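You operate a simulated robot arm through the tools that you are given. There is no shell and no other tool.

You run a simulated two-armed robot. Do the job below in one go: nothing can be reset, and whatever is moved stays where it is left.

Task
Swap the white trough in the drawer for the navy one.
Fine: the navy trough's lid and the white trough go on the bench; nothing spilt; drawer shut.

The check looks at the end state, three seconds after you hand in, the way a careful person would. Anything else that was tipped, shoved, dropped, spilled or broken makes it a failure. Lids that push on must go on centred and level and be pressed home; caps that screw on are set level and turned clockwise until they are tight.

Robot
Two 6-joint arms with two-finger grippers on one trunk that stands fixed in place. Base frame: the origin is at the foot of the trunk, x ahead of it, y to its left, z up. Lengths are in mm, angles in rad, forces in N, time in s.
The left shoulder is at [30, 178, 913], the right one opposite. With the tool pointing down near the work surface each hand reaches from about 420 to 840 mm from the base axis, measured 20 degrees to its own side. Payload 2.54 kg a hand.
The tool frame of a hand sits at the grasp point between the pads (the TCP): z along the fingers, y along the line on which they close. The tips reach 30 mm beyond it. The gripper opens to 116 mm; its body begins 95 mm behind the TCP.
Orientation is that of the tool frame in the base frame, as a unit quaternion [w, x, y, z]. With the fingers straight down and closing along the base's y, the tool's x points along the base's -x, its y along +y and its z along -z.

Tools
- The arms move only by the tool step_arm. It takes "left_deltas", "right_deltas" or both (then of equal length, played together; a hand with none holds still); each is a list of rows, each an object (a shift or turn left out is 0, a gripper value left out holds the last) with "rotation": the turn, a rotation vector about the tool's x, y, z in rad, a list of three; "dp": the shift along the tool's x, y, z in cm, a list of three; "claw": the opening, from 0 (shut) to 1 (fully open). In form: [{"rotation": [rx, ry, rz], "dp": [x, y, z], "claw": claw}, ...]. A call has 1 to 20 rows; each row shifts and turns the commanded pose from where the row before left it, along the tool's axes as they then stand. A row lasts 0.2 s, in which the tool goes at most 50 mm and 0.15 rad; a call with a longer step from one row to the next is refused whole, and so is a gripper value outside its range. A pose out of reach is approached as far as the arm can. The call stops where the force on the tool passes 40 N (or 10 N more than at its start, if that is more) or the arm is blocked; 0.2 s more then pass. Each finger travels about 153 mm/s and halts on what it meets, pressing with about 42 N; the grip force reading is that of the motor and also rises with nothing between the fingers. The clock runs only during rows and for 0.2 s after the last one: add rows that do not move to give the fingers time. The reply holds the time, the measured pose of the TCP, the force on the tool along the base axes, the opening and the grip force, in the units named above and with some noise, with the torque about the TCP (base axes, N m) and any sound that the robot's microphone picked up, and new pictures: "pictures" is both (left out), scene, wrist or none (wrist: the cameras of the hands that moved).
- Cameras (640 x 400 px; columns grow to the right, rows downward): "scene" is now at [33.8, -0.1, 1620.8]; the picture's right is [0.02, -1.00, 0.00], its down [-0.87, -0.02, -0.50] and it looks along [0.50, 0.01, -0.87] (base axes); focal length 324 px, centre (320, 200). "left" rides on the left gripper at [69, 15, -122] in its tool frame; the picture's right is [-0.21, 0.98, 0.00], its down [-0.83, -0.18, -0.53] and it looks along [-0.52, -0.11, 0.85] (tool axes); focal length 251 px, centre (320, 200). "right" rides on the right gripper at [69, -15, -122] in its tool frame; the picture's right is [0.22, 0.98, 0.00], its down [-0.83, 0.18, -0.53] and it looks along [-0.52, 0.11, 0.85] (tool axes); focal length 251 px, centre (320, 200). There is no depth. A picture from a camera that has moved, and an enlarged one, comes with that camera's place and axes in the base frame and with its lens.
- slide_trunk(by): moves the trunk up (or, below 0, down) by that many mm; the arms and the scene camera ride with it, the base frame stays. It gives what a move gives, with no picture.
- aim_head(pan, tilt): turns the head with the scene camera to pan (to the left, within 2.496 rad either way) and tilt (down, from -0.506 to 1.204), counted from straight ahead of the robot. It gives what a move gives, and a new picture of the scene camera.
- close_up(camera, box): a new picture of the part [left, top, right, bottom] of that camera's present view, enlarged. The clock stands still meanwhile.
- close_job(): hands the job in; it is judged then, once.

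Nothing tells you positions but the pictures and the camera data. Unless the task says otherwise, let go and move clear before handing in.

The tools are called after "Emit:" as a command line: name --argument value ..., lists and objects as JSON in quotes. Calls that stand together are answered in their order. step_arm: Moves the arms, as the interface text tells. Its arguments: {"type":"object","properties":{"left_deltas":{"type":"array","items":{"type":"object","properties":{"rotation":{"type":"array","items":{"type":"number"}},"dp":{"type":"array","items":{"type":"number"}},"claw":{"type":"number"}}}},"right_deltas":{"type":"array","items":{"type":"object","properties":{"rotation":{"type":"array","items":{"type":"number"}},"dp":{"type":"array","items":{"type":"number"}},"claw":{"type":"number"}}}},"pictures":{"type":"string","enum":["both","scene","wrist","none"]}},"required":[]} The other tools are called the same way: slide_trunk (by) moves the trunk up or down; aim_head (pan, tilt) turns the head that bears the scene camera; close_up (camera, box) takes an enlarged picture of a part of a camera's view; close_job () hands the job in.

At the start:

```text
time_s: 0.0
left_ee_pos: [476.5, -0.6, 1146.5]
left_tcp_rot: [0.0, 0.0, 1.0, 0.0]
left_force: [0.7, 0.0, 0.8]
left_torque: [-0.01, -0.01, -0.01]
left_gripper_width: 115.8
left_grasp_force: 0.1
right_ee_pos: [350.5, -294.9, 1174.0]
right_tcp_rot: [0.0, 0.0, 1.0, 0.0]
right_force: [-0.3, 0.2, -0.2]
right_torque: [-0.01, -0.02, 0.0]
right_gripper_width: 115.9
right_grasp_force: 0.0
trunk travel left (down, up): [-125.0, 415.0]
head pan, tilt (commanded): [0.017, 1.049]
```

scene: 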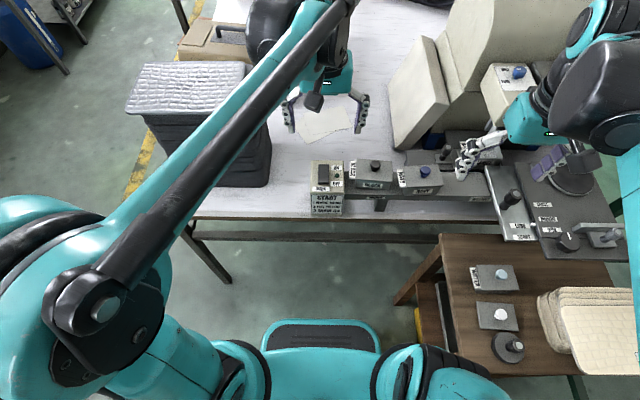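
right: 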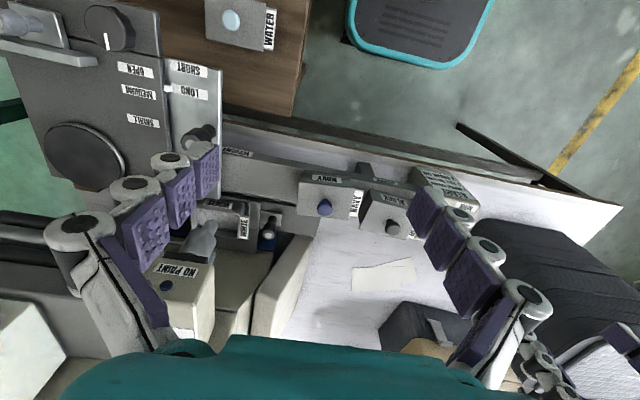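
left: 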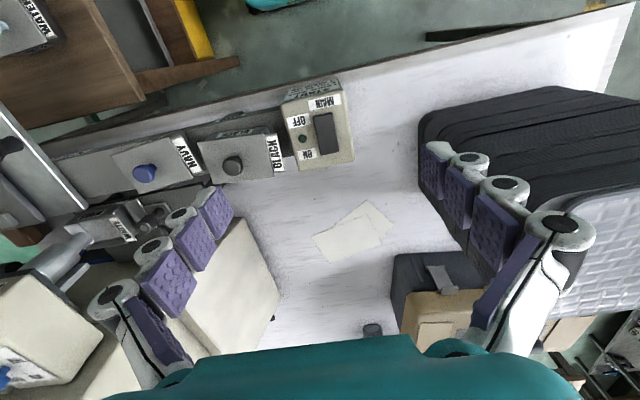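

The scene shows a workbench with a machine and several labelled control boxes (a START box, "BLACK", "NAVY", "WHITE"), but I can't yet see a drawer or troughs clearly. I'll look closer before moving anything.

Emit:
close_up --camera "scene" --box '[280, 120, 480, 245]'

Emit:
close_up --camera "scene" --box '[440, 130, 640, 255]'

Emit:
close_up --camera "scene" --box '[380, 0, 640, 162]'

Emit:
close_up --camera "right" --box '[0, 0, 320, 200]'

Emit:
close_up --camera "right" --box '[0, 150, 440, 400]'

Emit:
close_up --camera "left" --box '[0, 60, 400, 310]'

```text
3.20 times, centred on (380, 182) of scene
camera zoom: at [33.8, -0.1, 1620.8], right [0.02, -1.0, 0.0], down [-0.87, -0.02, -0.5], along [0.5, 0.01, -0.87], focal length 1037 px, centre (128, 256)
```

zoom: 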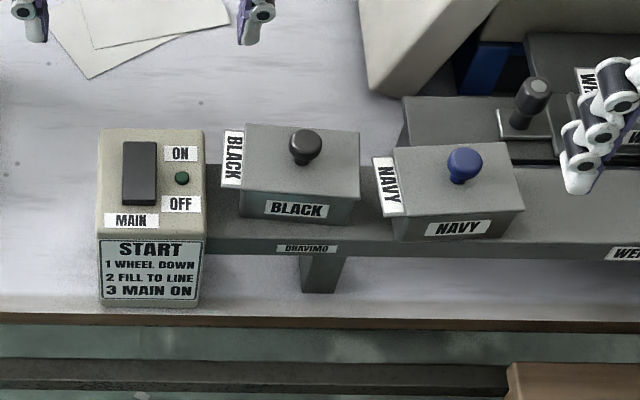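

```text
3.20 times, centred on (540, 192) of scene
camera zoom: at [33.8, -0.1, 1620.8], right [0.02, -1.0, 0.0], down [-0.87, -0.02, -0.5], along [0.5, 0.01, -0.87], focal length 1037 px, centre (-384, 224)
```

zoom: 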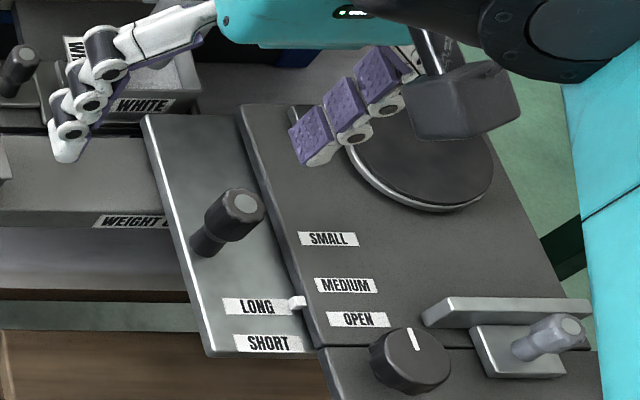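

```text
2.46 times, centred on (510, 81) of scene
camera zoom: at [33.8, -0.1, 1620.8], right [0.02, -1.0, 0.0], down [-0.87, -0.02, -0.5], along [0.5, 0.01, -0.87], focal length 798 px, centre (-148, 493)
```

zoom: 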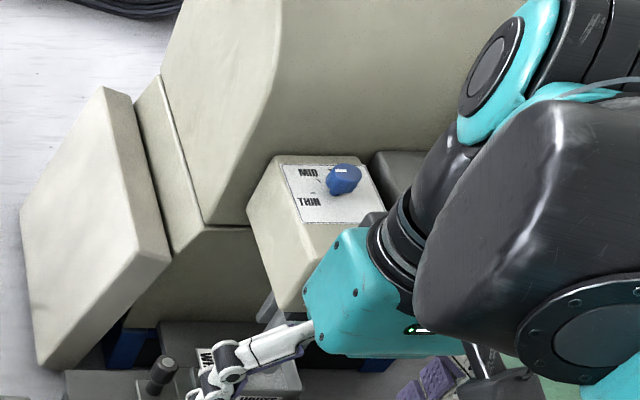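

```text
2.00 times, centred on (160, 100) of right
camera zoom: at [283.4, -309.1, 1296.3], right [-0.22, 0.98, 0.0], down [0.83, 0.18, 0.53], along [0.52, 0.11, -0.85], focal length 503 px, centre (640, 400)
```

zoom: 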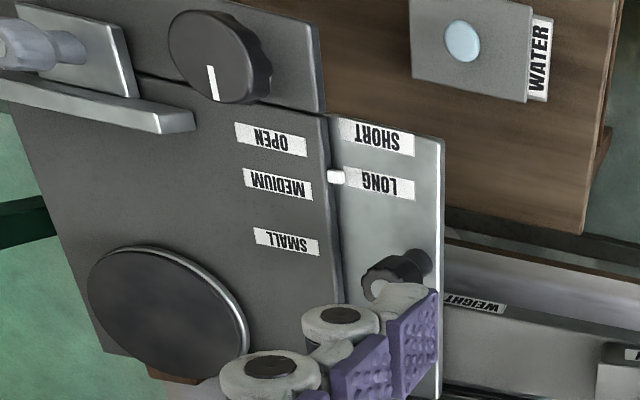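

```text
1.45 times, centred on (220, 275) of right
camera zoom: at [283.4, -309.1, 1296.3], right [-0.22, 0.98, 0.0], down [0.83, 0.18, 0.53], along [0.52, 0.11, -0.85], focal length 366 px, centre (466, 91)
```

zoom: 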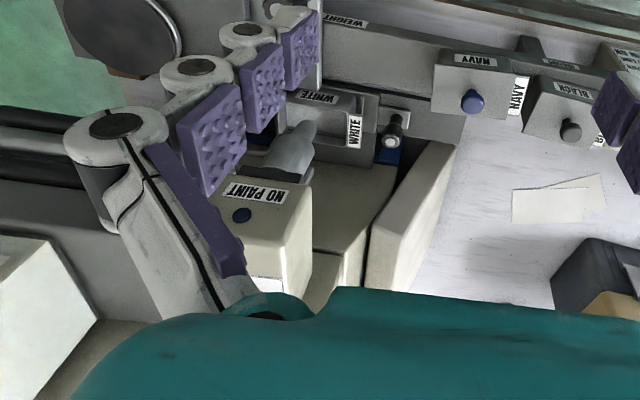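

```text
1.60 times, centred on (200, 185) of left
camera zoom: at [406.2, 15.1, 1268.0], right [0.21, 0.98, 0.0], down [0.83, -0.18, 0.53], along [0.52, -0.11, -0.85], focal length 402 px, centre (512, 224)
```

zoom: 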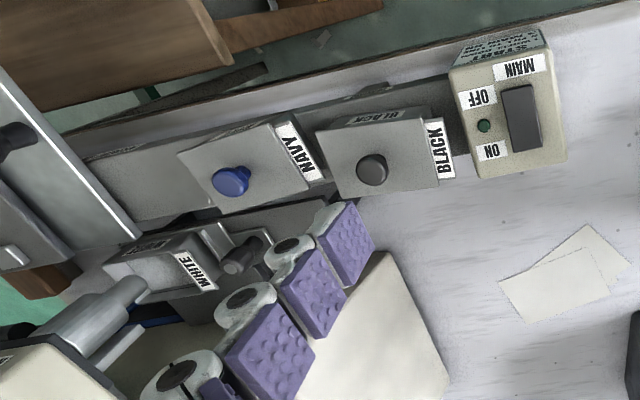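

The machine sits ahead and to the right, with a WHITE trough in a carriage or drawer under it. NAVY and BLACK lidded troughs stand on a rack in front. The right hand hides the drawer, so I'll look around with the head first.

Emit:
aim_head --pan -0.6 --tilt 0.8

Emit:
aim_head --pan -0.3 --tilt 0.6

Emit:
aim_head --pan -0.7 --tilt 1.2

```text
time_s: 1.0
left_ee_pos: [475.9, 0.1, 1145.8]
left_tcp_rot: [-0.001, 0.001, 1.0, 0.0]
left_force: [0.3, -0.7, -0.3]
left_torque: [0.02, 0.05, 0.01]
left_gripper_width: 115.9
left_grasp_force: 0.1
right_ee_pos: [351.9, -294.0, 1174.7]
right_tcp_rot: [0.0, 0.0, 1.0, 0.0]
right_force: [-0.3, 0.1, 0.2]
right_torque: [-0.03, -0.01, 0.01]
right_gripper_width: 116.1
right_grasp_force: 0.1
trunk travel left (down, up): [-125.0, 415.0]
head pan, tilt (commanded): [-0.6, 0.799]
camera scene: at [33.9, -46.8, 1639.2], right [-0.56, -0.83, 0.0], down [-0.59, 0.4, -0.7], along [0.58, -0.39, -0.72], focal length 324 px, centre (320, 200)
```

scene: 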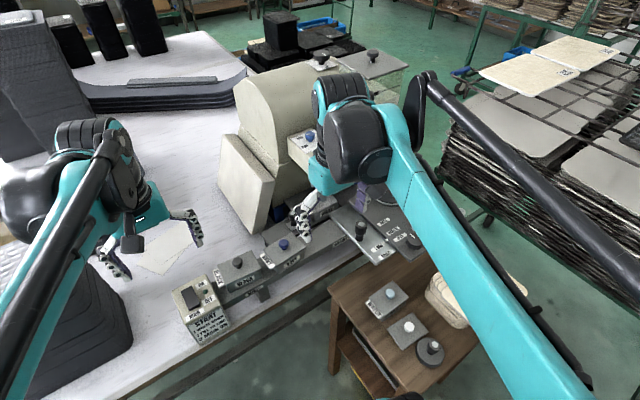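

```text
time_s: 1.8
left_ee_pos: [476.7, -1.6, 1146.4]
left_tcp_rot: [0.0, 0.0, 1.0, 0.0]
left_force: [0.2, -0.3, 0.0]
left_torque: [0.05, 0.01, 0.01]
left_gripper_width: 116.1
left_grasp_force: 0.1
right_ee_pos: [351.9, -293.2, 1174.0]
right_tcp_rot: [0.0, 0.001, 1.0, 0.0]
right_force: [0.8, 1.1, -0.4]
right_torque: [-0.02, 0.0, 0.01]
right_gripper_width: 116.1
right_grasp_force: 0.1
trunk travel left (down, up): [-125.0, 415.0]
head pan, tilt (commanded): [-0.3, 0.6]
camera scene: at [51.7, -27.5, 1656.1], right [-0.3, -0.96, 0.0], down [-0.54, 0.17, -0.82], along [0.79, -0.24, -0.57], focal length 324 px, centre (320, 200)
```

scene: 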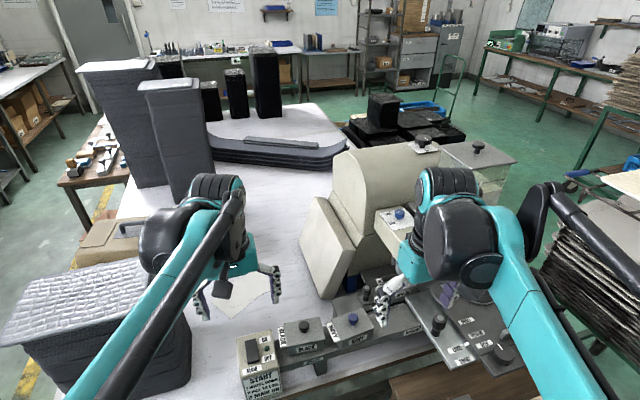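

```text
time_s: 2.8
left_ee_pos: [476.1, 0.0, 1146.3]
left_tcp_rot: [0.0, 0.0, 1.0, -0.001]
left_force: [0.8, -0.5, 0.7]
left_torque: [-0.02, 0.0, 0.02]
left_gripper_width: 116.0
left_grasp_force: 0.1
right_ee_pos: [351.2, -293.4, 1174.3]
right_tcp_rot: [0.0, 0.0, 1.0, 0.0]
right_force: [-1.1, 0.4, 0.6]
right_torque: [0.03, 0.03, 0.0]
right_gripper_width: 115.7
right_grasp_force: 0.1
trunk travel left (down, up): [-125.0, 415.0]
head pan, tilt (commanded): [-0.7, 1.201]
camera scene: at [10.2, -37.3, 1611.6], right [-0.64, -0.77, 0.0], down [-0.71, 0.6, -0.36], along [0.28, -0.23, -0.93], focal length 324 px, centre (320, 200)
```

scene: 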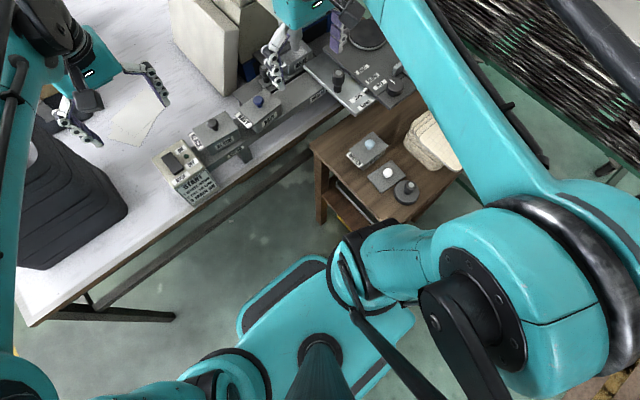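

This is a leather edge-painting machine: the paint wheel stands over a drawer holding the WHITE trough. I'll raise the right hand and move it aside, to its right, to uncover the drawer.

Emit:
step_arm --right_deltas '[{"dp": [0, 0, -4]}, {"dp": [0, 0, -4]}, {"dp": [0, -4, -1]}, {"dp": [0, -4, 0]}, {"dp": [0, -4, 0]}, {"dp": [0, -4, 0]}, {"dp": [2, -4, 0]}]' --pictures "none"

Emit:
aim_head --pan -0.45 --tilt 0.95

```text
time_s: 4.4
left_ee_pos: [475.1, -0.9, 1146.5]
left_tcp_rot: [0.0, 0.001, 1.0, 0.002]
left_force: [0.1, -0.6, 0.7]
left_torque: [0.06, -0.04, -0.02]
left_gripper_width: 116.4
left_grasp_force: 0.0
right_ee_pos: [332.3, -495.2, 1264.6]
right_tcp_rot: [0.001, 0.0, 1.0, 0.001]
right_force: [-0.1, 0.1, -0.3]
right_torque: [0.06, -0.01, -0.04]
right_gripper_width: 116.1
right_grasp_force: 0.0
trunk travel left (down, up): [-125.0, 415.0]
head pan, tilt (commanded): [-0.7, 1.201]
```

```text
time_s: 5.2
left_ee_pos: [477.2, -0.5, 1146.1]
left_tcp_rot: [-0.001, 0.0, 1.0, -0.001]
left_force: [-0.3, -0.3, 0.2]
left_torque: [0.01, 0.0, 0.0]
left_gripper_width: 116.1
left_grasp_force: 0.2
right_ee_pos: [333.6, -493.4, 1266.0]
right_tcp_rot: [0.0, 0.0, 1.0, 0.0]
right_force: [-0.2, -0.9, 0.6]
right_torque: [-0.01, 0.0, 0.01]
right_gripper_width: 115.9
right_grasp_force: 0.0
trunk travel left (down, up): [-125.0, 415.0]
head pan, tilt (commanded): [-0.45, 0.949]
camera scene: at [32.6, -33.2, 1627.7], right [-0.44, -0.9, 0.0], down [-0.73, 0.35, -0.58], along [0.52, -0.25, -0.81], focal length 324 px, centre (320, 200)
```

scene: 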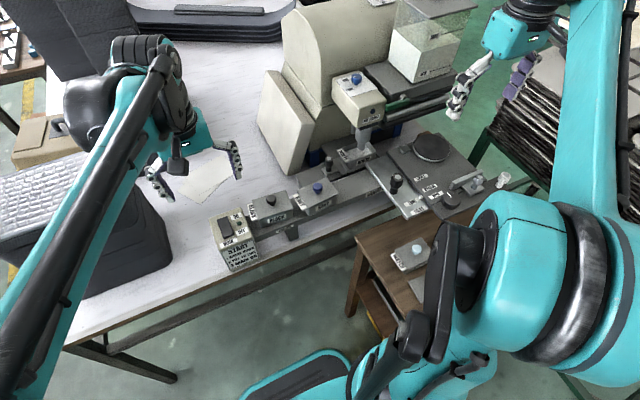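

Emit:
close_up --camera "scene" --box '[300, 90, 460, 190]'

Emit:
close_up --camera "scene" --box '[360, 120, 520, 220]'

Emit:
close_up --camera "scene" --box '[200, 140, 400, 265]'

Emit:
close_up --camera "scene" --box '[310, 0, 470, 100]'

```text
4.00 times, centred on (380, 140) of scene
camera zoom: at [32.6, -33.2, 1627.7], right [-0.44, -0.9, 0.0], down [-0.73, 0.35, -0.58], along [0.52, -0.25, -0.81], focal length 1296 px, centre (80, 440)
```

zoom: 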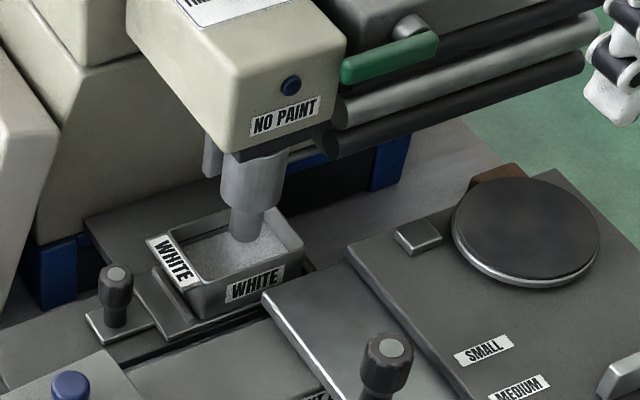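

```text
4.00 times, centred on (440, 170) of scene
camera zoom: at [32.6, -33.2, 1627.7], right [-0.44, -0.9, 0.0], down [-0.73, 0.35, -0.58], along [0.52, -0.25, -0.81], focal length 1296 px, centre (-160, 320)
```

zoom: 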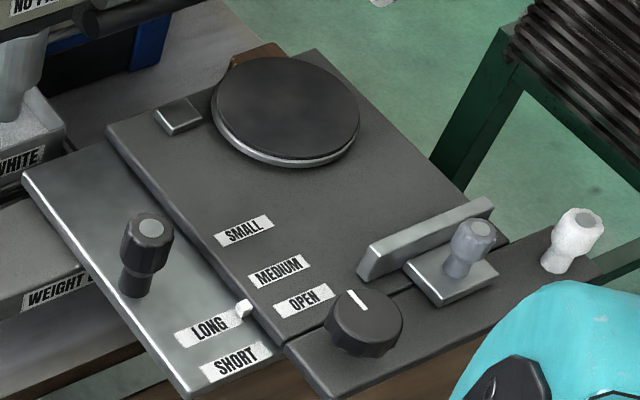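

```text
3.20 times, centred on (300, 202) of scene
camera zoom: at [32.6, -33.2, 1627.7], right [-0.44, -0.9, 0.0], down [-0.73, 0.35, -0.58], along [0.52, -0.25, -0.81], focal length 1037 px, centre (384, 192)
```

zoom: 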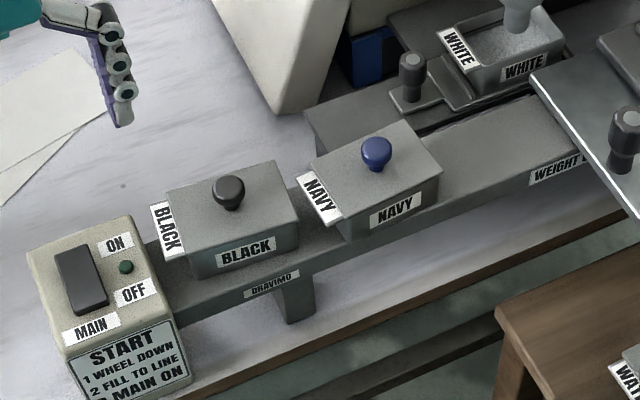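

```text
4.00 times, centred on (390, 50) of scene
camera zoom: at [32.6, -33.2, 1627.7], right [-0.44, -0.9, 0.0], down [-0.73, 0.35, -0.58], along [0.52, -0.25, -0.81], focal length 1296 px, centre (40, 800)
```

zoom: 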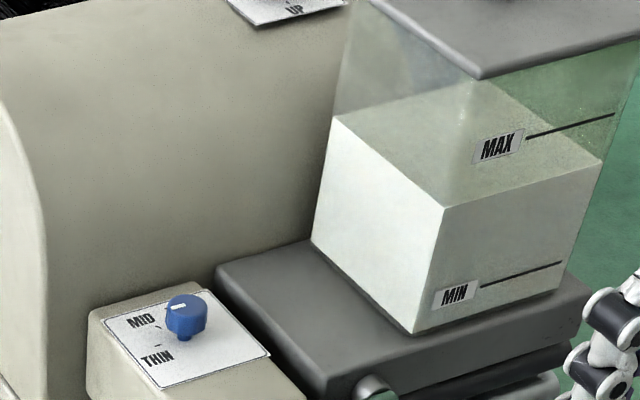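

The wheel or nozzle reaches down into the WHITE trough, and there is an "UP" label on top of the machine. Before pulling anything, I need to know how the wheel is raised.

Emit:
aim_head --pan -0.45 --tilt 0.6

Emit:
close_up --camera "scene" --box '[280, 100, 480, 225]'

Emit:
close_up --camera "scene" --box '[300, 100, 400, 162]'

Emit:
close_up --camera "scene" --box '[280, 220, 400, 295]'

```text
time_s: 6.0
left_ee_pos: [476.7, 0.3, 1144.8]
left_tcp_rot: [0.0, 0.0, 1.0, 0.001]
left_force: [-0.8, 0.0, -0.6]
left_torque: [0.01, -0.01, -0.02]
left_gripper_width: 115.8
left_grasp_force: 0.1
right_ee_pos: [333.6, -493.7, 1265.9]
right_tcp_rot: [0.0, -0.001, 1.0, 0.0]
right_force: [0.3, -0.2, -0.2]
right_torque: [-0.02, 0.0, -0.02]
right_gripper_width: 115.9
right_grasp_force: 0.0
trunk travel left (down, up): [-125.0, 415.0]
head pan, tilt (commanded): [-0.45, 0.6]
camera scene: at [46.9, -39.8, 1656.0], right [-0.43, -0.9, 0.0], down [-0.51, 0.25, -0.82], along [0.74, -0.36, -0.57], focal length 324 px, centre (320, 200)
```

scene: 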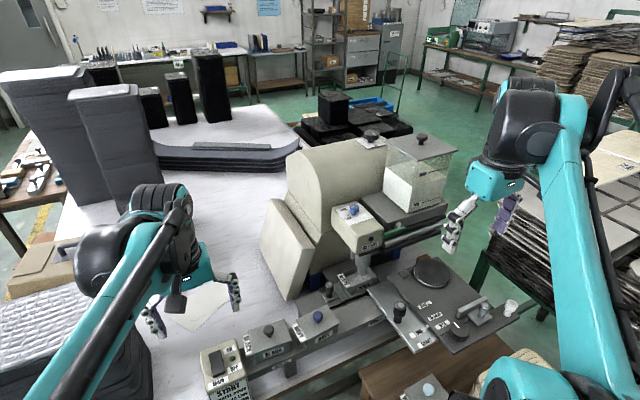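

```text
3.20 times, centred on (380, 162) of scene
camera zoom: at [46.9, -39.8, 1656.0], right [-0.43, -0.9, 0.0], down [-0.51, 0.25, -0.82], along [0.74, -0.36, -0.57], focal length 1037 px, centre (128, 320)
```

zoom: 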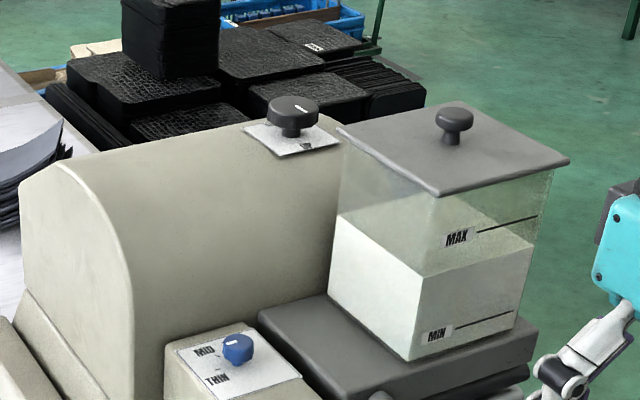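

```text
6.40 times, centred on (350, 131) of scene
camera zoom: at [46.9, -39.8, 1656.0], right [-0.43, -0.9, 0.0], down [-0.51, 0.25, -0.82], along [0.74, -0.36, -0.57], focal length 2074 px, centre (128, 642)
```

zoom: 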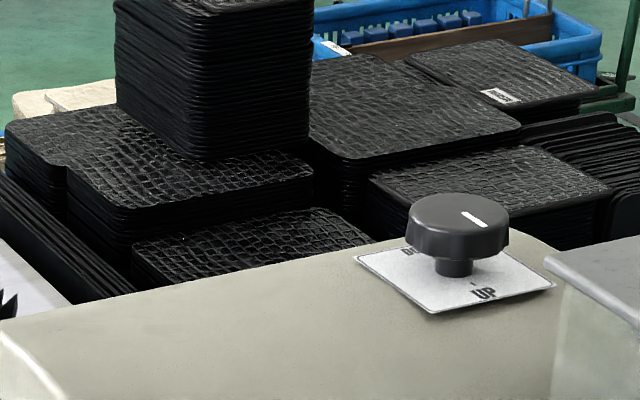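

```text
5.33 times, centred on (340, 258) of scene
camera zoom: at [46.9, -39.8, 1656.0], right [-0.43, -0.9, 0.0], down [-0.51, 0.25, -0.82], along [0.74, -0.36, -0.57], focal length 1728 px, centre (213, -107)
```

zoom: 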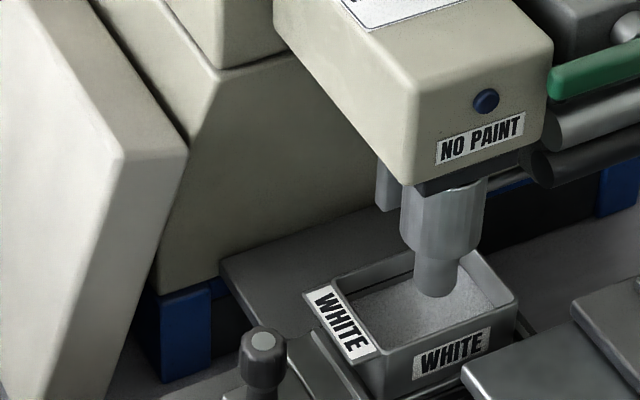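

The knob on top of the machine is marked UP and DOWN, and its pointer seems to be away from UP, so the wheel is probably down in the white paint. I'll check from the hand cameras.

Emit:
close_up --camera "right" --box '[0, 0, 640, 400]'

Emit:
close_up --camera "scene" --box '[340, 120, 400, 157]'

Emit:
close_up --camera "scene" --box '[315, 200, 415, 262]'

Emit:
close_up --camera "scene" --box '[320, 235, 400, 285]'

```text
1.00 times, centred on (320, 200) of right (not enlarged: the box is as wide or as high as the picture)
camera zoom: at [265.0, -508.4, 1387.3], right [-0.22, 0.98, 0.0], down [0.83, 0.18, 0.53], along [0.52, 0.12, -0.85], focal length 251 px, centre (320, 200)
```

zoom: 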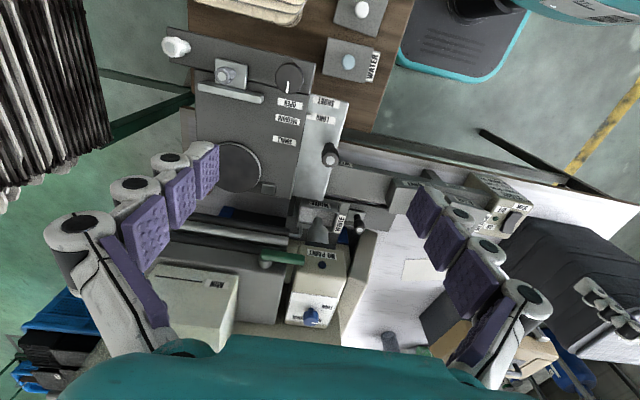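

```text
10.67 times, centred on (370, 138) of scene
camera zoom: at [46.9, -39.8, 1656.0], right [-0.43, -0.9, 0.0], down [-0.51, 0.25, -0.82], along [0.74, -0.36, -0.57], focal length 3457 px, centre (-213, 856)
```

zoom: 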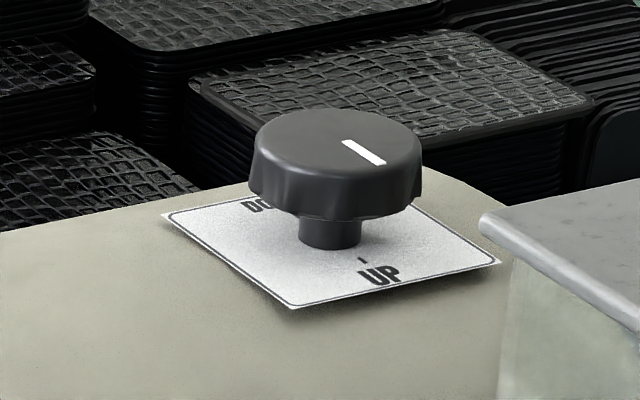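

```text
6.40 times, centred on (365, 231) of scene
camera zoom: at [46.9, -39.8, 1656.0], right [-0.43, -0.9, 0.0], down [-0.51, 0.25, -0.82], along [0.74, -0.36, -0.57], focal length 2074 px, centre (32, 2)
```

zoom: 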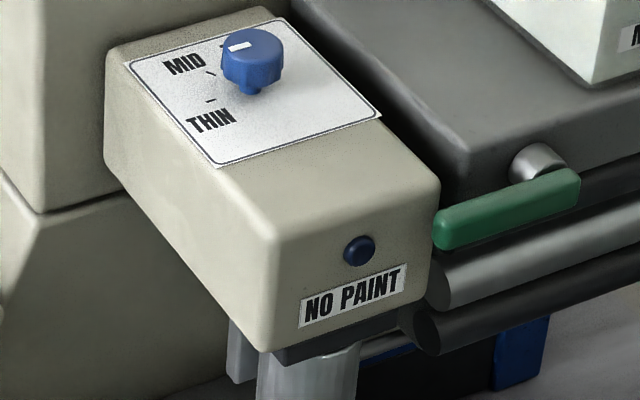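

```text
8.00 times, centred on (360, 260) of scene
camera zoom: at [46.9, -39.8, 1656.0], right [-0.43, -0.9, 0.0], down [-0.51, 0.25, -0.82], along [0.74, -0.36, -0.57], focal length 2592 px, centre (0, -280)
```

zoom: 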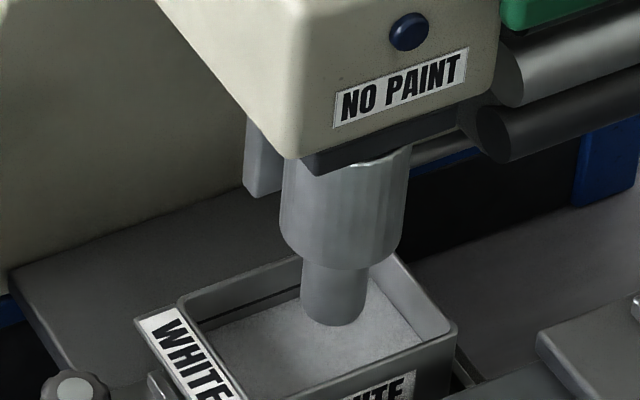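

The pointer appears to line up with the UP tick. I'll check the clearance of the wheel above the white trough using enlarged views from the right hand's camera.

Emit:
close_up --camera "right" --box '[240, 180, 400, 280]'

Emit:
close_up --camera "right" --box '[280, 160, 440, 260]'

Emit:
close_up --camera "left" --box '[0, 120, 240, 270]'

Emit:
close_up --camera "left" --box '[0, 0, 640, 400]'

```text
4.00 times, centred on (320, 230) of right
camera zoom: at [265.0, -508.4, 1387.3], right [-0.22, 0.98, 0.0], down [0.83, 0.18, 0.53], along [0.52, 0.12, -0.85], focal length 1006 px, centre (320, 80)
```

zoom: 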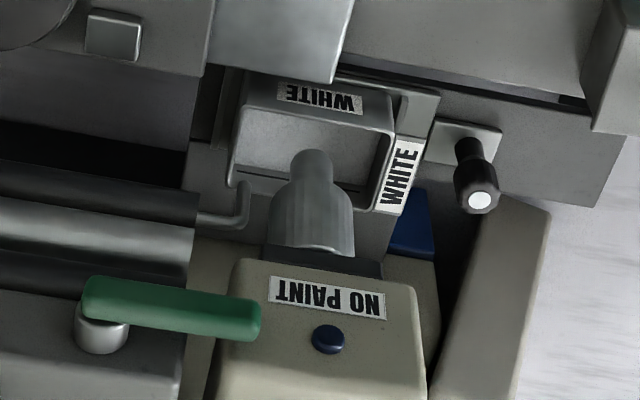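

```text
4.00 times, centred on (360, 210) of right
camera zoom: at [265.0, -508.4, 1387.3], right [-0.22, 0.98, 0.0], down [0.83, 0.18, 0.53], along [0.52, 0.12, -0.85], focal length 1006 px, centre (160, 160)
```

zoom: 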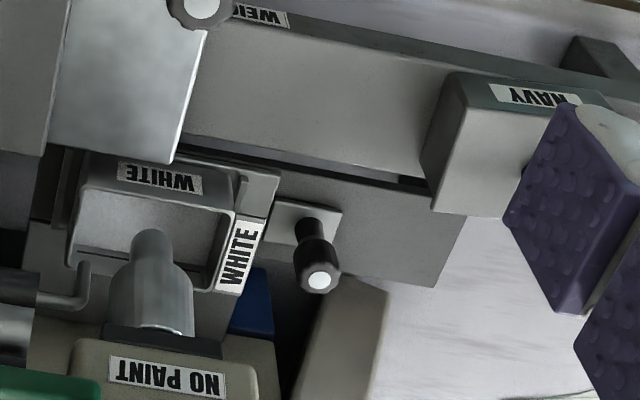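

```text
2.67 times, centred on (120, 195) of left
camera zoom: at [406.3, 15.0, 1268.0], right [0.21, 0.98, 0.0], down [0.83, -0.18, 0.53], along [0.52, -0.11, -0.85], focal length 670 px, centre (853, 213)
```

zoom: 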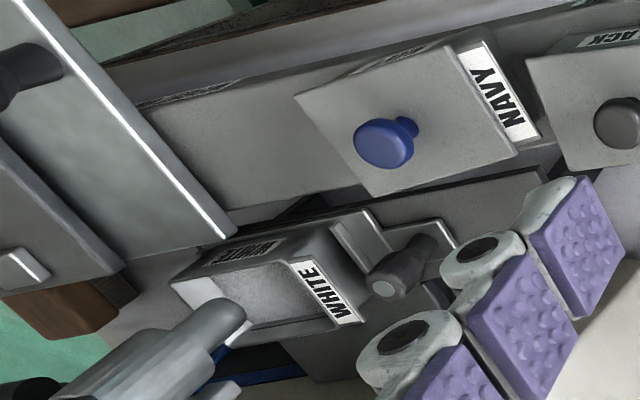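

```text
1.00 times, centred on (320, 200) of left (not enlarged: the box is as wide or as high as the picture)
camera zoom: at [406.3, 15.0, 1268.0], right [0.21, 0.98, 0.0], down [0.83, -0.18, 0.53], along [0.52, -0.11, -0.85], focal length 251 px, centre (320, 200)
```

zoom: 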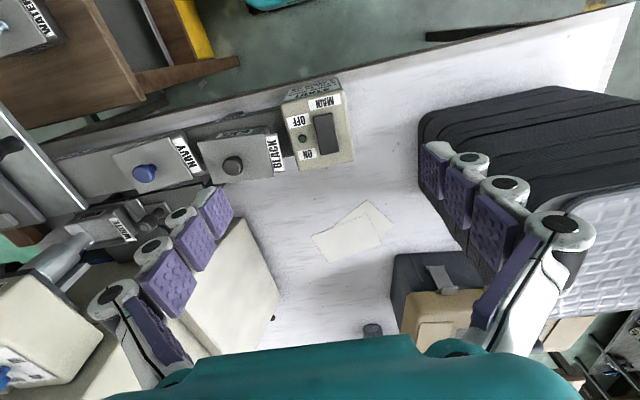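

From the left hand's view the wheel seems to hang above the trough, level with the rim. I need a low side view to be sure, so I'll move the left hand over and turn its camera toward the trough.

Emit:
step_arm --left_deltas '[{"dp": [-1.5, -4, 1]}, {"dp": [-1.5, -4, 2]}, {"dp": [-1.4, -3, 2], "rotation": [0, 0, 0.14]}, {"rotation": [0, 0, 0.143]}, {"rotation": [0, 0, 0.143]}, {"rotation": [0, 0, 0.143]}, {"rotation": [0, 0, 0.143]}, {"rotation": [0, 0, 0.143]}, {"rotation": [0, 0, 0.143]}, {"rotation": [0, 0, 0.143]}, {"rotation": [0, 0, 0.143]}, {"rotation": [0, 0, 0.143]}, {"rotation": [0, 0, 0.143]}]'

```text
time_s: 8.8
left_ee_pos: [520.8, -109.6, 1096.0]
left_tcp_rot: [0.0, 0.707, 0.707, 0.0]
left_force: [0.8, -0.1, 0.1]
left_torque: [0.01, -0.01, 0.01]
left_gripper_width: 115.8
left_grasp_force: 0.0
right_ee_pos: [332.2, -493.9, 1264.6]
right_tcp_rot: [0.0, 0.0, 1.0, 0.0]
right_force: [0.3, -0.5, 0.9]
right_torque: [0.01, 0.02, -0.01]
right_gripper_width: 115.9
right_grasp_force: 0.0
trunk travel left (down, up): [-125.0, 415.0]
head pan, tilt (commanded): [-0.45, 0.6]
camera scene: at [46.9, -39.8, 1656.1], right [-0.43, -0.9, 0.0], down [-0.51, 0.25, -0.82], along [0.74, -0.36, -0.57], focal length 324 px, centre (320, 200)
camera left: at [534.2, -41.1, 1217.7], right [0.98, -0.22, 0.0], down [-0.18, -0.83, 0.53], along [-0.12, -0.52, -0.85], focal length 251 px, centre (320, 200)
```

scene: 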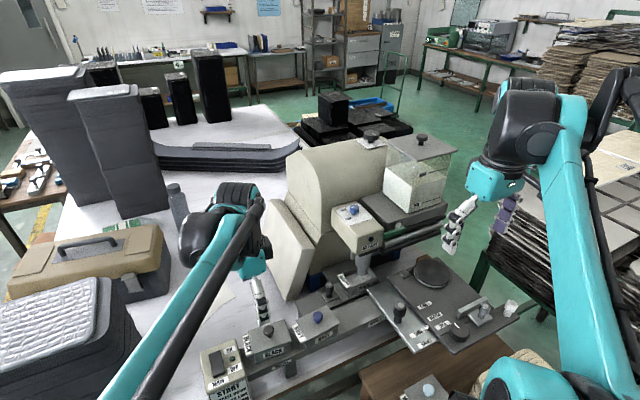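
left: 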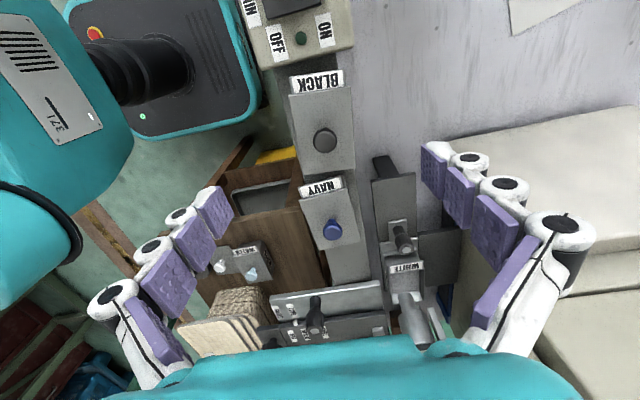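

The camera looks back toward the trough, with the image's bottom being farther away. I'll tilt the hand so it looks more horizontally, and lower it a little.

Emit:
step_arm --left_deltas '[{"dp": [0, 0, 2]}, {"dp": [0, 0, 2]}, {"rotation": [0, -0.14, 0]}, {"rotation": [0, -0.14, 0]}, {"rotation": [0, -0.14, 0]}, {"rotation": [0, -0.14, 0]}, {"rotation": [0, -0.14, 0]}]' --pictures "wrist"

Emit:
close_up --camera "left" --box '[320, 100, 480, 200]'

```text
time_s: 10.4
left_ee_pos: [521.0, -110.7, 1057.0]
left_tcp_rot: [0.244, 0.663, 0.664, -0.244]
left_force: [-0.7, 0.6, 0.1]
left_torque: [-0.02, 0.0, 0.0]
left_gripper_width: 116.1
left_grasp_force: 0.1
right_ee_pos: [334.1, -493.2, 1266.3]
right_tcp_rot: [0.0, 0.0, 1.0, 0.0]
right_force: [0.8, 1.3, 0.0]
right_torque: [-0.04, 0.01, 0.0]
right_gripper_width: 115.9
right_grasp_force: 0.0
trunk travel left (down, up): [-125.0, 415.0]
head pan, tilt (commanded): [-0.45, 0.6]
camera left: at [534.2, 21.7, 1105.0], right [0.98, -0.16, 0.14], down [-0.18, -0.29, 0.94], along [-0.11, -0.94, -0.31], focal length 251 px, centre (320, 200)
```

left: 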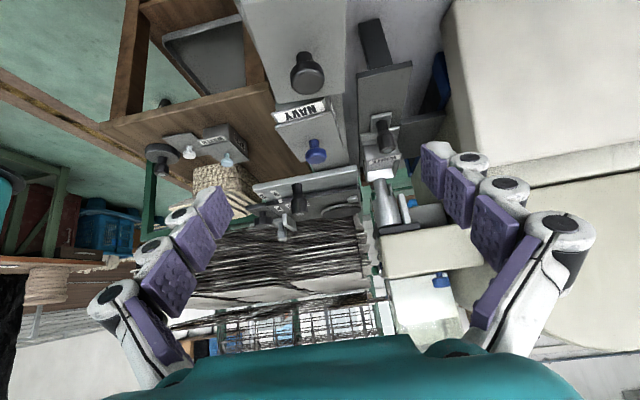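

```text
4.00 times, centred on (400, 150) of left
camera zoom: at [534.2, 21.7, 1105.0], right [0.98, -0.16, 0.14], down [-0.18, -0.29, 0.94], along [-0.11, -0.94, -0.31], focal length 1006 px, centre (0, 400)
```

zoom: 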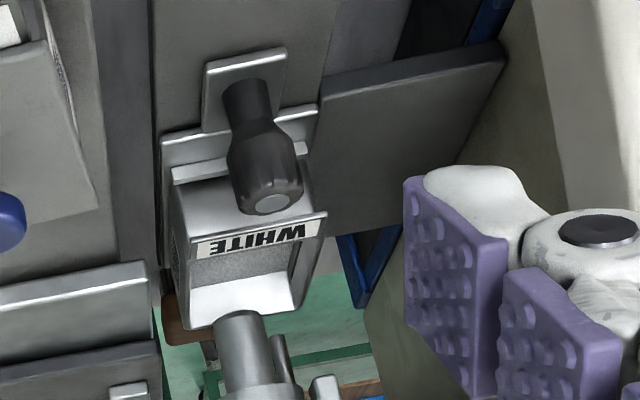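

The low view, which is upside down, shows the wheel's tip hanging above the trough rim by roughly 15–20 mm, so the wheel is already up. Next I'll check the space around the drawer, meaning the beige panel and the machine head, to plan the approach.

Emit:
close_up --camera "left" --box '[350, 0, 640, 181]'

Emit:
close_up --camera "left" --box '[240, 0, 440, 125]'

Emit:
close_up --camera "left" --box '[360, 140, 460, 202]'

Emit:
aim_head --pan -0.35 --tilt 0.8

```text
2.21 times, centred on (495, 90) of left
camera zoom: at [534.2, 21.7, 1105.0], right [0.98, -0.16, 0.14], down [-0.18, -0.29, 0.94], along [-0.11, -0.94, -0.31], focal length 555 px, centre (-66, 442)
```

zoom: 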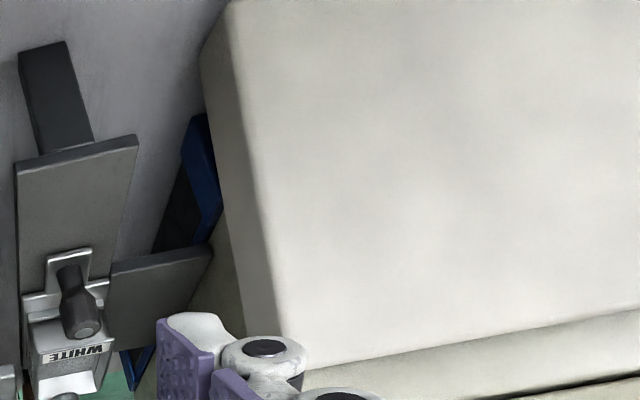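

```text
3.20 times, centred on (340, 62) of left
camera zoom: at [534.2, 21.7, 1105.0], right [0.98, -0.16, 0.14], down [-0.18, -0.29, 0.94], along [-0.11, -0.94, -0.31], focal length 805 px, centre (256, 640)
```

zoom: 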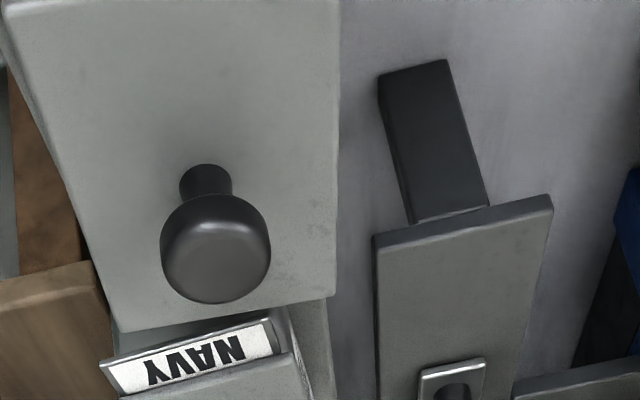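

```text
6.40 times, centred on (410, 171) of left
camera zoom: at [534.2, 21.7, 1105.0], right [0.98, -0.16, 0.14], down [-0.18, -0.29, 0.94], along [-0.11, -0.94, -0.31], focal length 1609 px, centre (-256, 386)
```

zoom: 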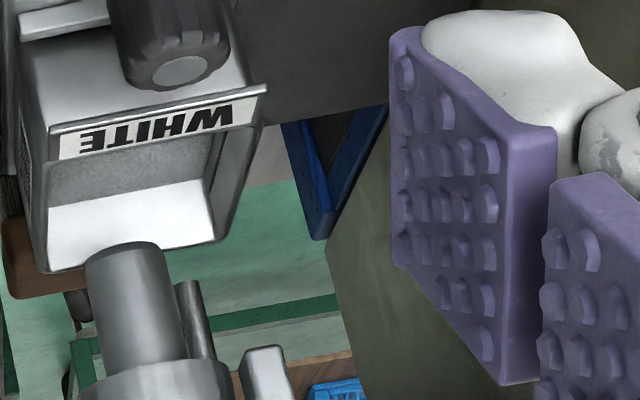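

```text
time_s: 11.1
left_ee_pos: [520.5, -109.8, 1056.7]
left_tcp_rot: [0.243, 0.664, 0.665, -0.242]
left_force: [0.4, 0.0, 1.1]
left_torque: [0.0, -0.03, -0.02]
left_gripper_width: 116.0
left_grasp_force: 0.1
right_ee_pos: [331.9, -493.0, 1265.0]
right_tcp_rot: [0.0, 0.0, 1.0, 0.001]
right_force: [0.2, 0.4, 0.4]
right_torque: [0.01, -0.02, -0.02]
right_gripper_width: 116.2
right_grasp_force: 0.1
trunk travel left (down, up): [-125.0, 415.0]
head pan, tilt (commanded): [-0.351, 0.799]
camera scene: at [43.2, -29.0, 1639.3], right [-0.34, -0.94, 0.0], down [-0.67, 0.25, -0.7], along [0.66, -0.24, -0.72], focal length 324 px, centre (320, 200)
```

scene: 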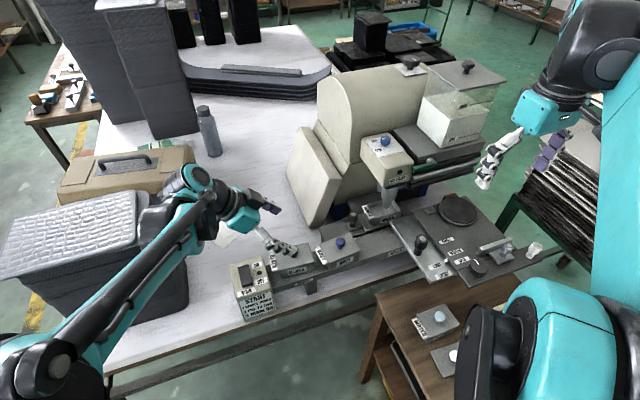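

The layout so far, in base coordinates:
- **Bench:** top at about z = 794.
- **Drawer rail:** top at about z = 863, spanning x 574–643.
- **Drawer knob:** near (607, -342, 922), pulled to the left.
- **White trough:** centred near (611, -459), rim at about z = 907.
- **Navy lid knob:** near (503, -250, 960).

I'll turn the right hand 90° so it closes along x, and bring it toward the drawer knob.

Emit:
step_arm --right_deltas '[{"rotation": [0, 0, 0.143]}, {"rotation": [0, 0, 0.143]}, {"rotation": [0, 0, 0.143]}, {"rotation": [0, 0, 0.143]}, {"rotation": [0, 0, 0.143]}, {"rotation": [0, 0, 0.143]}, {"rotation": [0, 0, 0.143]}, {"rotation": [0, 0, 0.143]}, {"rotation": [0, 0, 0.143]}, {"rotation": [0, 0, 0.143]}, {"rotation": [0, 0, 0.1408]}]' --pictures "both"

```text
time_s: 13.5
left_ee_pos: [519.4, -109.2, 1056.1]
left_tcp_rot: [0.243, 0.664, 0.665, -0.242]
left_force: [-1.5, -0.3, 0.3]
left_torque: [0.0, 0.01, -0.01]
left_gripper_width: 115.9
left_grasp_force: 0.0
right_ee_pos: [331.9, -493.4, 1264.1]
right_tcp_rot: [0.0, 0.708, 0.706, 0.0]
right_force: [0.1, -0.5, 0.6]
right_torque: [0.01, 0.01, 0.0]
right_gripper_width: 116.3
right_grasp_force: 0.0
trunk travel left (down, up): [-125.0, 415.0]
head pan, tilt (commanded): [-0.351, 0.799]
camera scene: at [43.1, -29.0, 1639.3], right [-0.34, -0.94, 0.0], down [-0.67, 0.25, -0.7], along [0.65, -0.24, -0.72], focal length 324 px, centre (320, 200)
camera right: at [317.9, -424.5, 1386.2], right [0.98, 0.21, 0.0], down [0.18, -0.83, 0.53], along [0.11, -0.52, -0.85], focal length 251 px, centre (320, 200)
```

scene: 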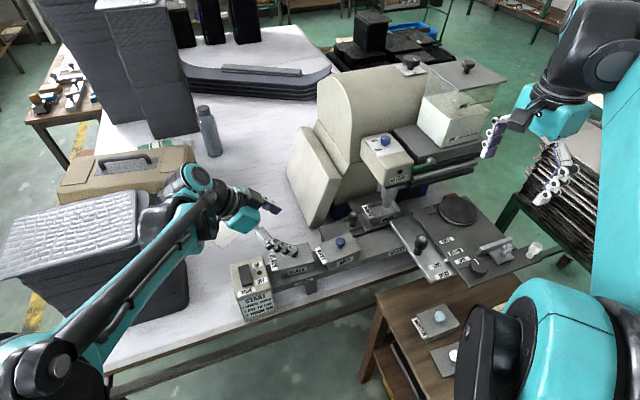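
right: 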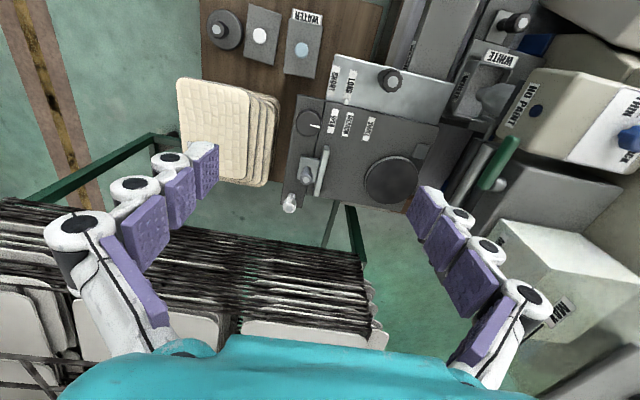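

The right hand is now turned. I'll bring it above the drawer knob at a safe height.

Emit:
step_arm --right_deltas '[{"dp": [2.144, 3.056, 0.7]}, {"dp": [2.144, 3.056, 0.7]}, {"dp": [2.144, 3.056, 0.7]}, {"dp": [2.144, 3.056, 0.7]}, {"dp": [2.144, 3.056, 0.7]}, {"dp": [2.144, 3.056, 0.7]}, {"dp": [2.144, 3.056, 0.7]}, {"dp": [2.144, 3.056, 0.7]}, {"dp": [2.144, 3.056, 0.7], "claw": 0.6}]' --pictures "both"

```text
time_s: 15.5
left_ee_pos: [520.6, -110.3, 1056.1]
left_tcp_rot: [0.242, 0.664, 0.665, -0.243]
left_force: [-0.3, 0.0, 0.6]
left_torque: [-0.02, 0.01, -0.05]
left_gripper_width: 116.3
left_grasp_force: 0.0
right_ee_pos: [609.3, -298.2, 1200.5]
right_tcp_rot: [-0.001, 0.706, 0.708, -0.001]
right_force: [0.5, 0.7, -0.5]
right_torque: [0.0, 0.04, -0.01]
right_gripper_width: 69.7
right_grasp_force: 0.0
trunk travel left (down, up): [-125.0, 415.0]
head pan, tilt (commanded): [-0.351, 0.799]
camera scene: at [44.9, -28.4, 1639.2], right [-0.34, -0.94, 0.0], down [-0.67, 0.25, -0.7], along [0.65, -0.24, -0.72], focal length 324 px, centre (320, 200)
camera right: at [594.5, -229.6, 1322.5], right [0.98, 0.22, 0.0], down [0.18, -0.83, 0.53], along [0.11, -0.52, -0.85], focal length 251 px, centre (320, 200)
```

scene: 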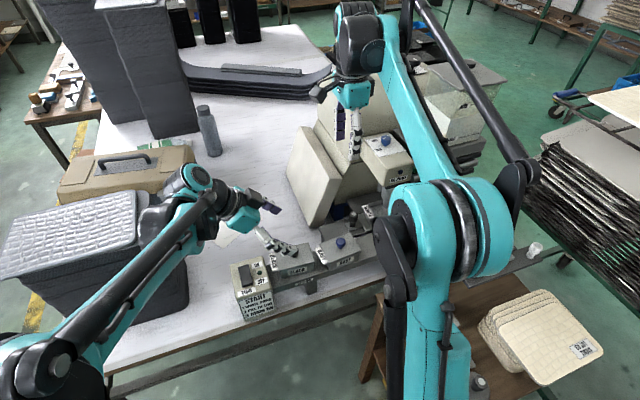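
right: 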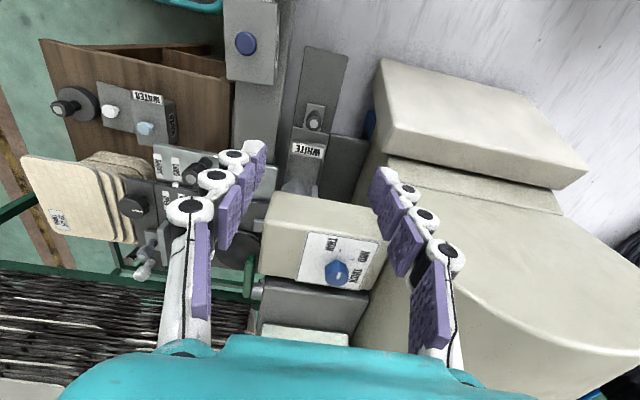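

Emit:
close_up --camera "right" --box '[260, 40, 420, 140]'

Emit:
close_up --camera "right" --box '[260, 110, 420, 210]'

Emit:
close_up --camera "left" --box '[320, 60, 480, 160]'

```text
4.00 times, centred on (340, 90) of right
camera zoom: at [594.5, -229.6, 1322.5], right [0.98, 0.22, 0.0], down [0.18, -0.83, 0.53], along [0.11, -0.52, -0.85], focal length 1006 px, centre (240, 640)
```

zoom: 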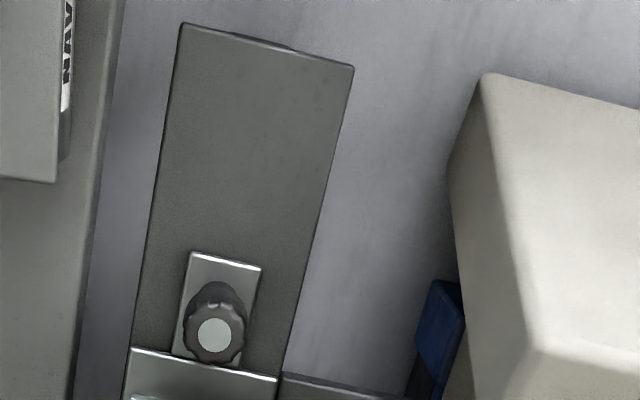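

```text
4.00 times, centred on (340, 160) of right
camera zoom: at [594.5, -229.6, 1322.5], right [0.98, 0.22, 0.0], down [0.18, -0.83, 0.53], along [0.11, -0.52, -0.85], focal length 1006 px, centre (240, 360)
```

zoom: 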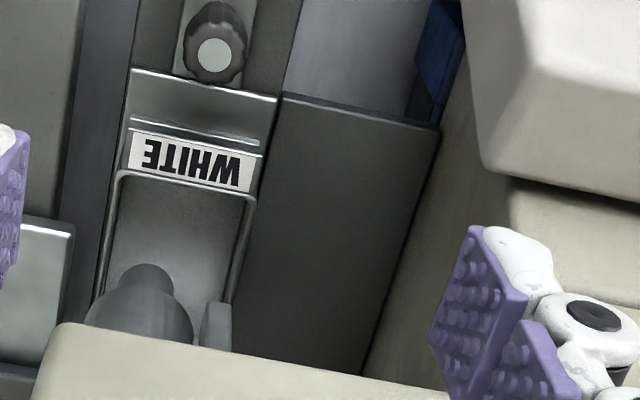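

```text
4.00 times, centred on (400, 110) of left
camera zoom: at [535.5, 21.6, 1104.6], right [0.98, -0.16, 0.14], down [-0.18, -0.29, 0.94], along [-0.11, -0.94, -0.31], focal length 1006 px, centre (0, 560)
```

zoom: 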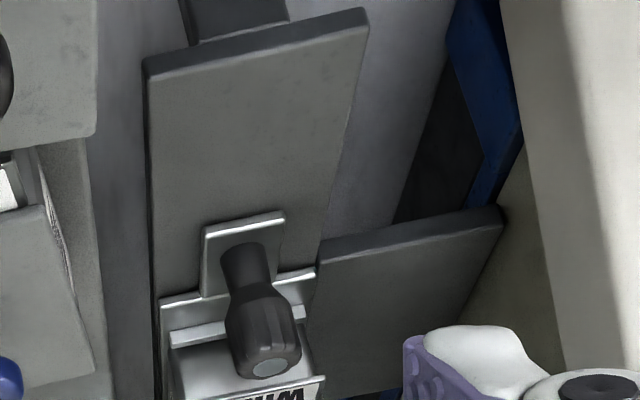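

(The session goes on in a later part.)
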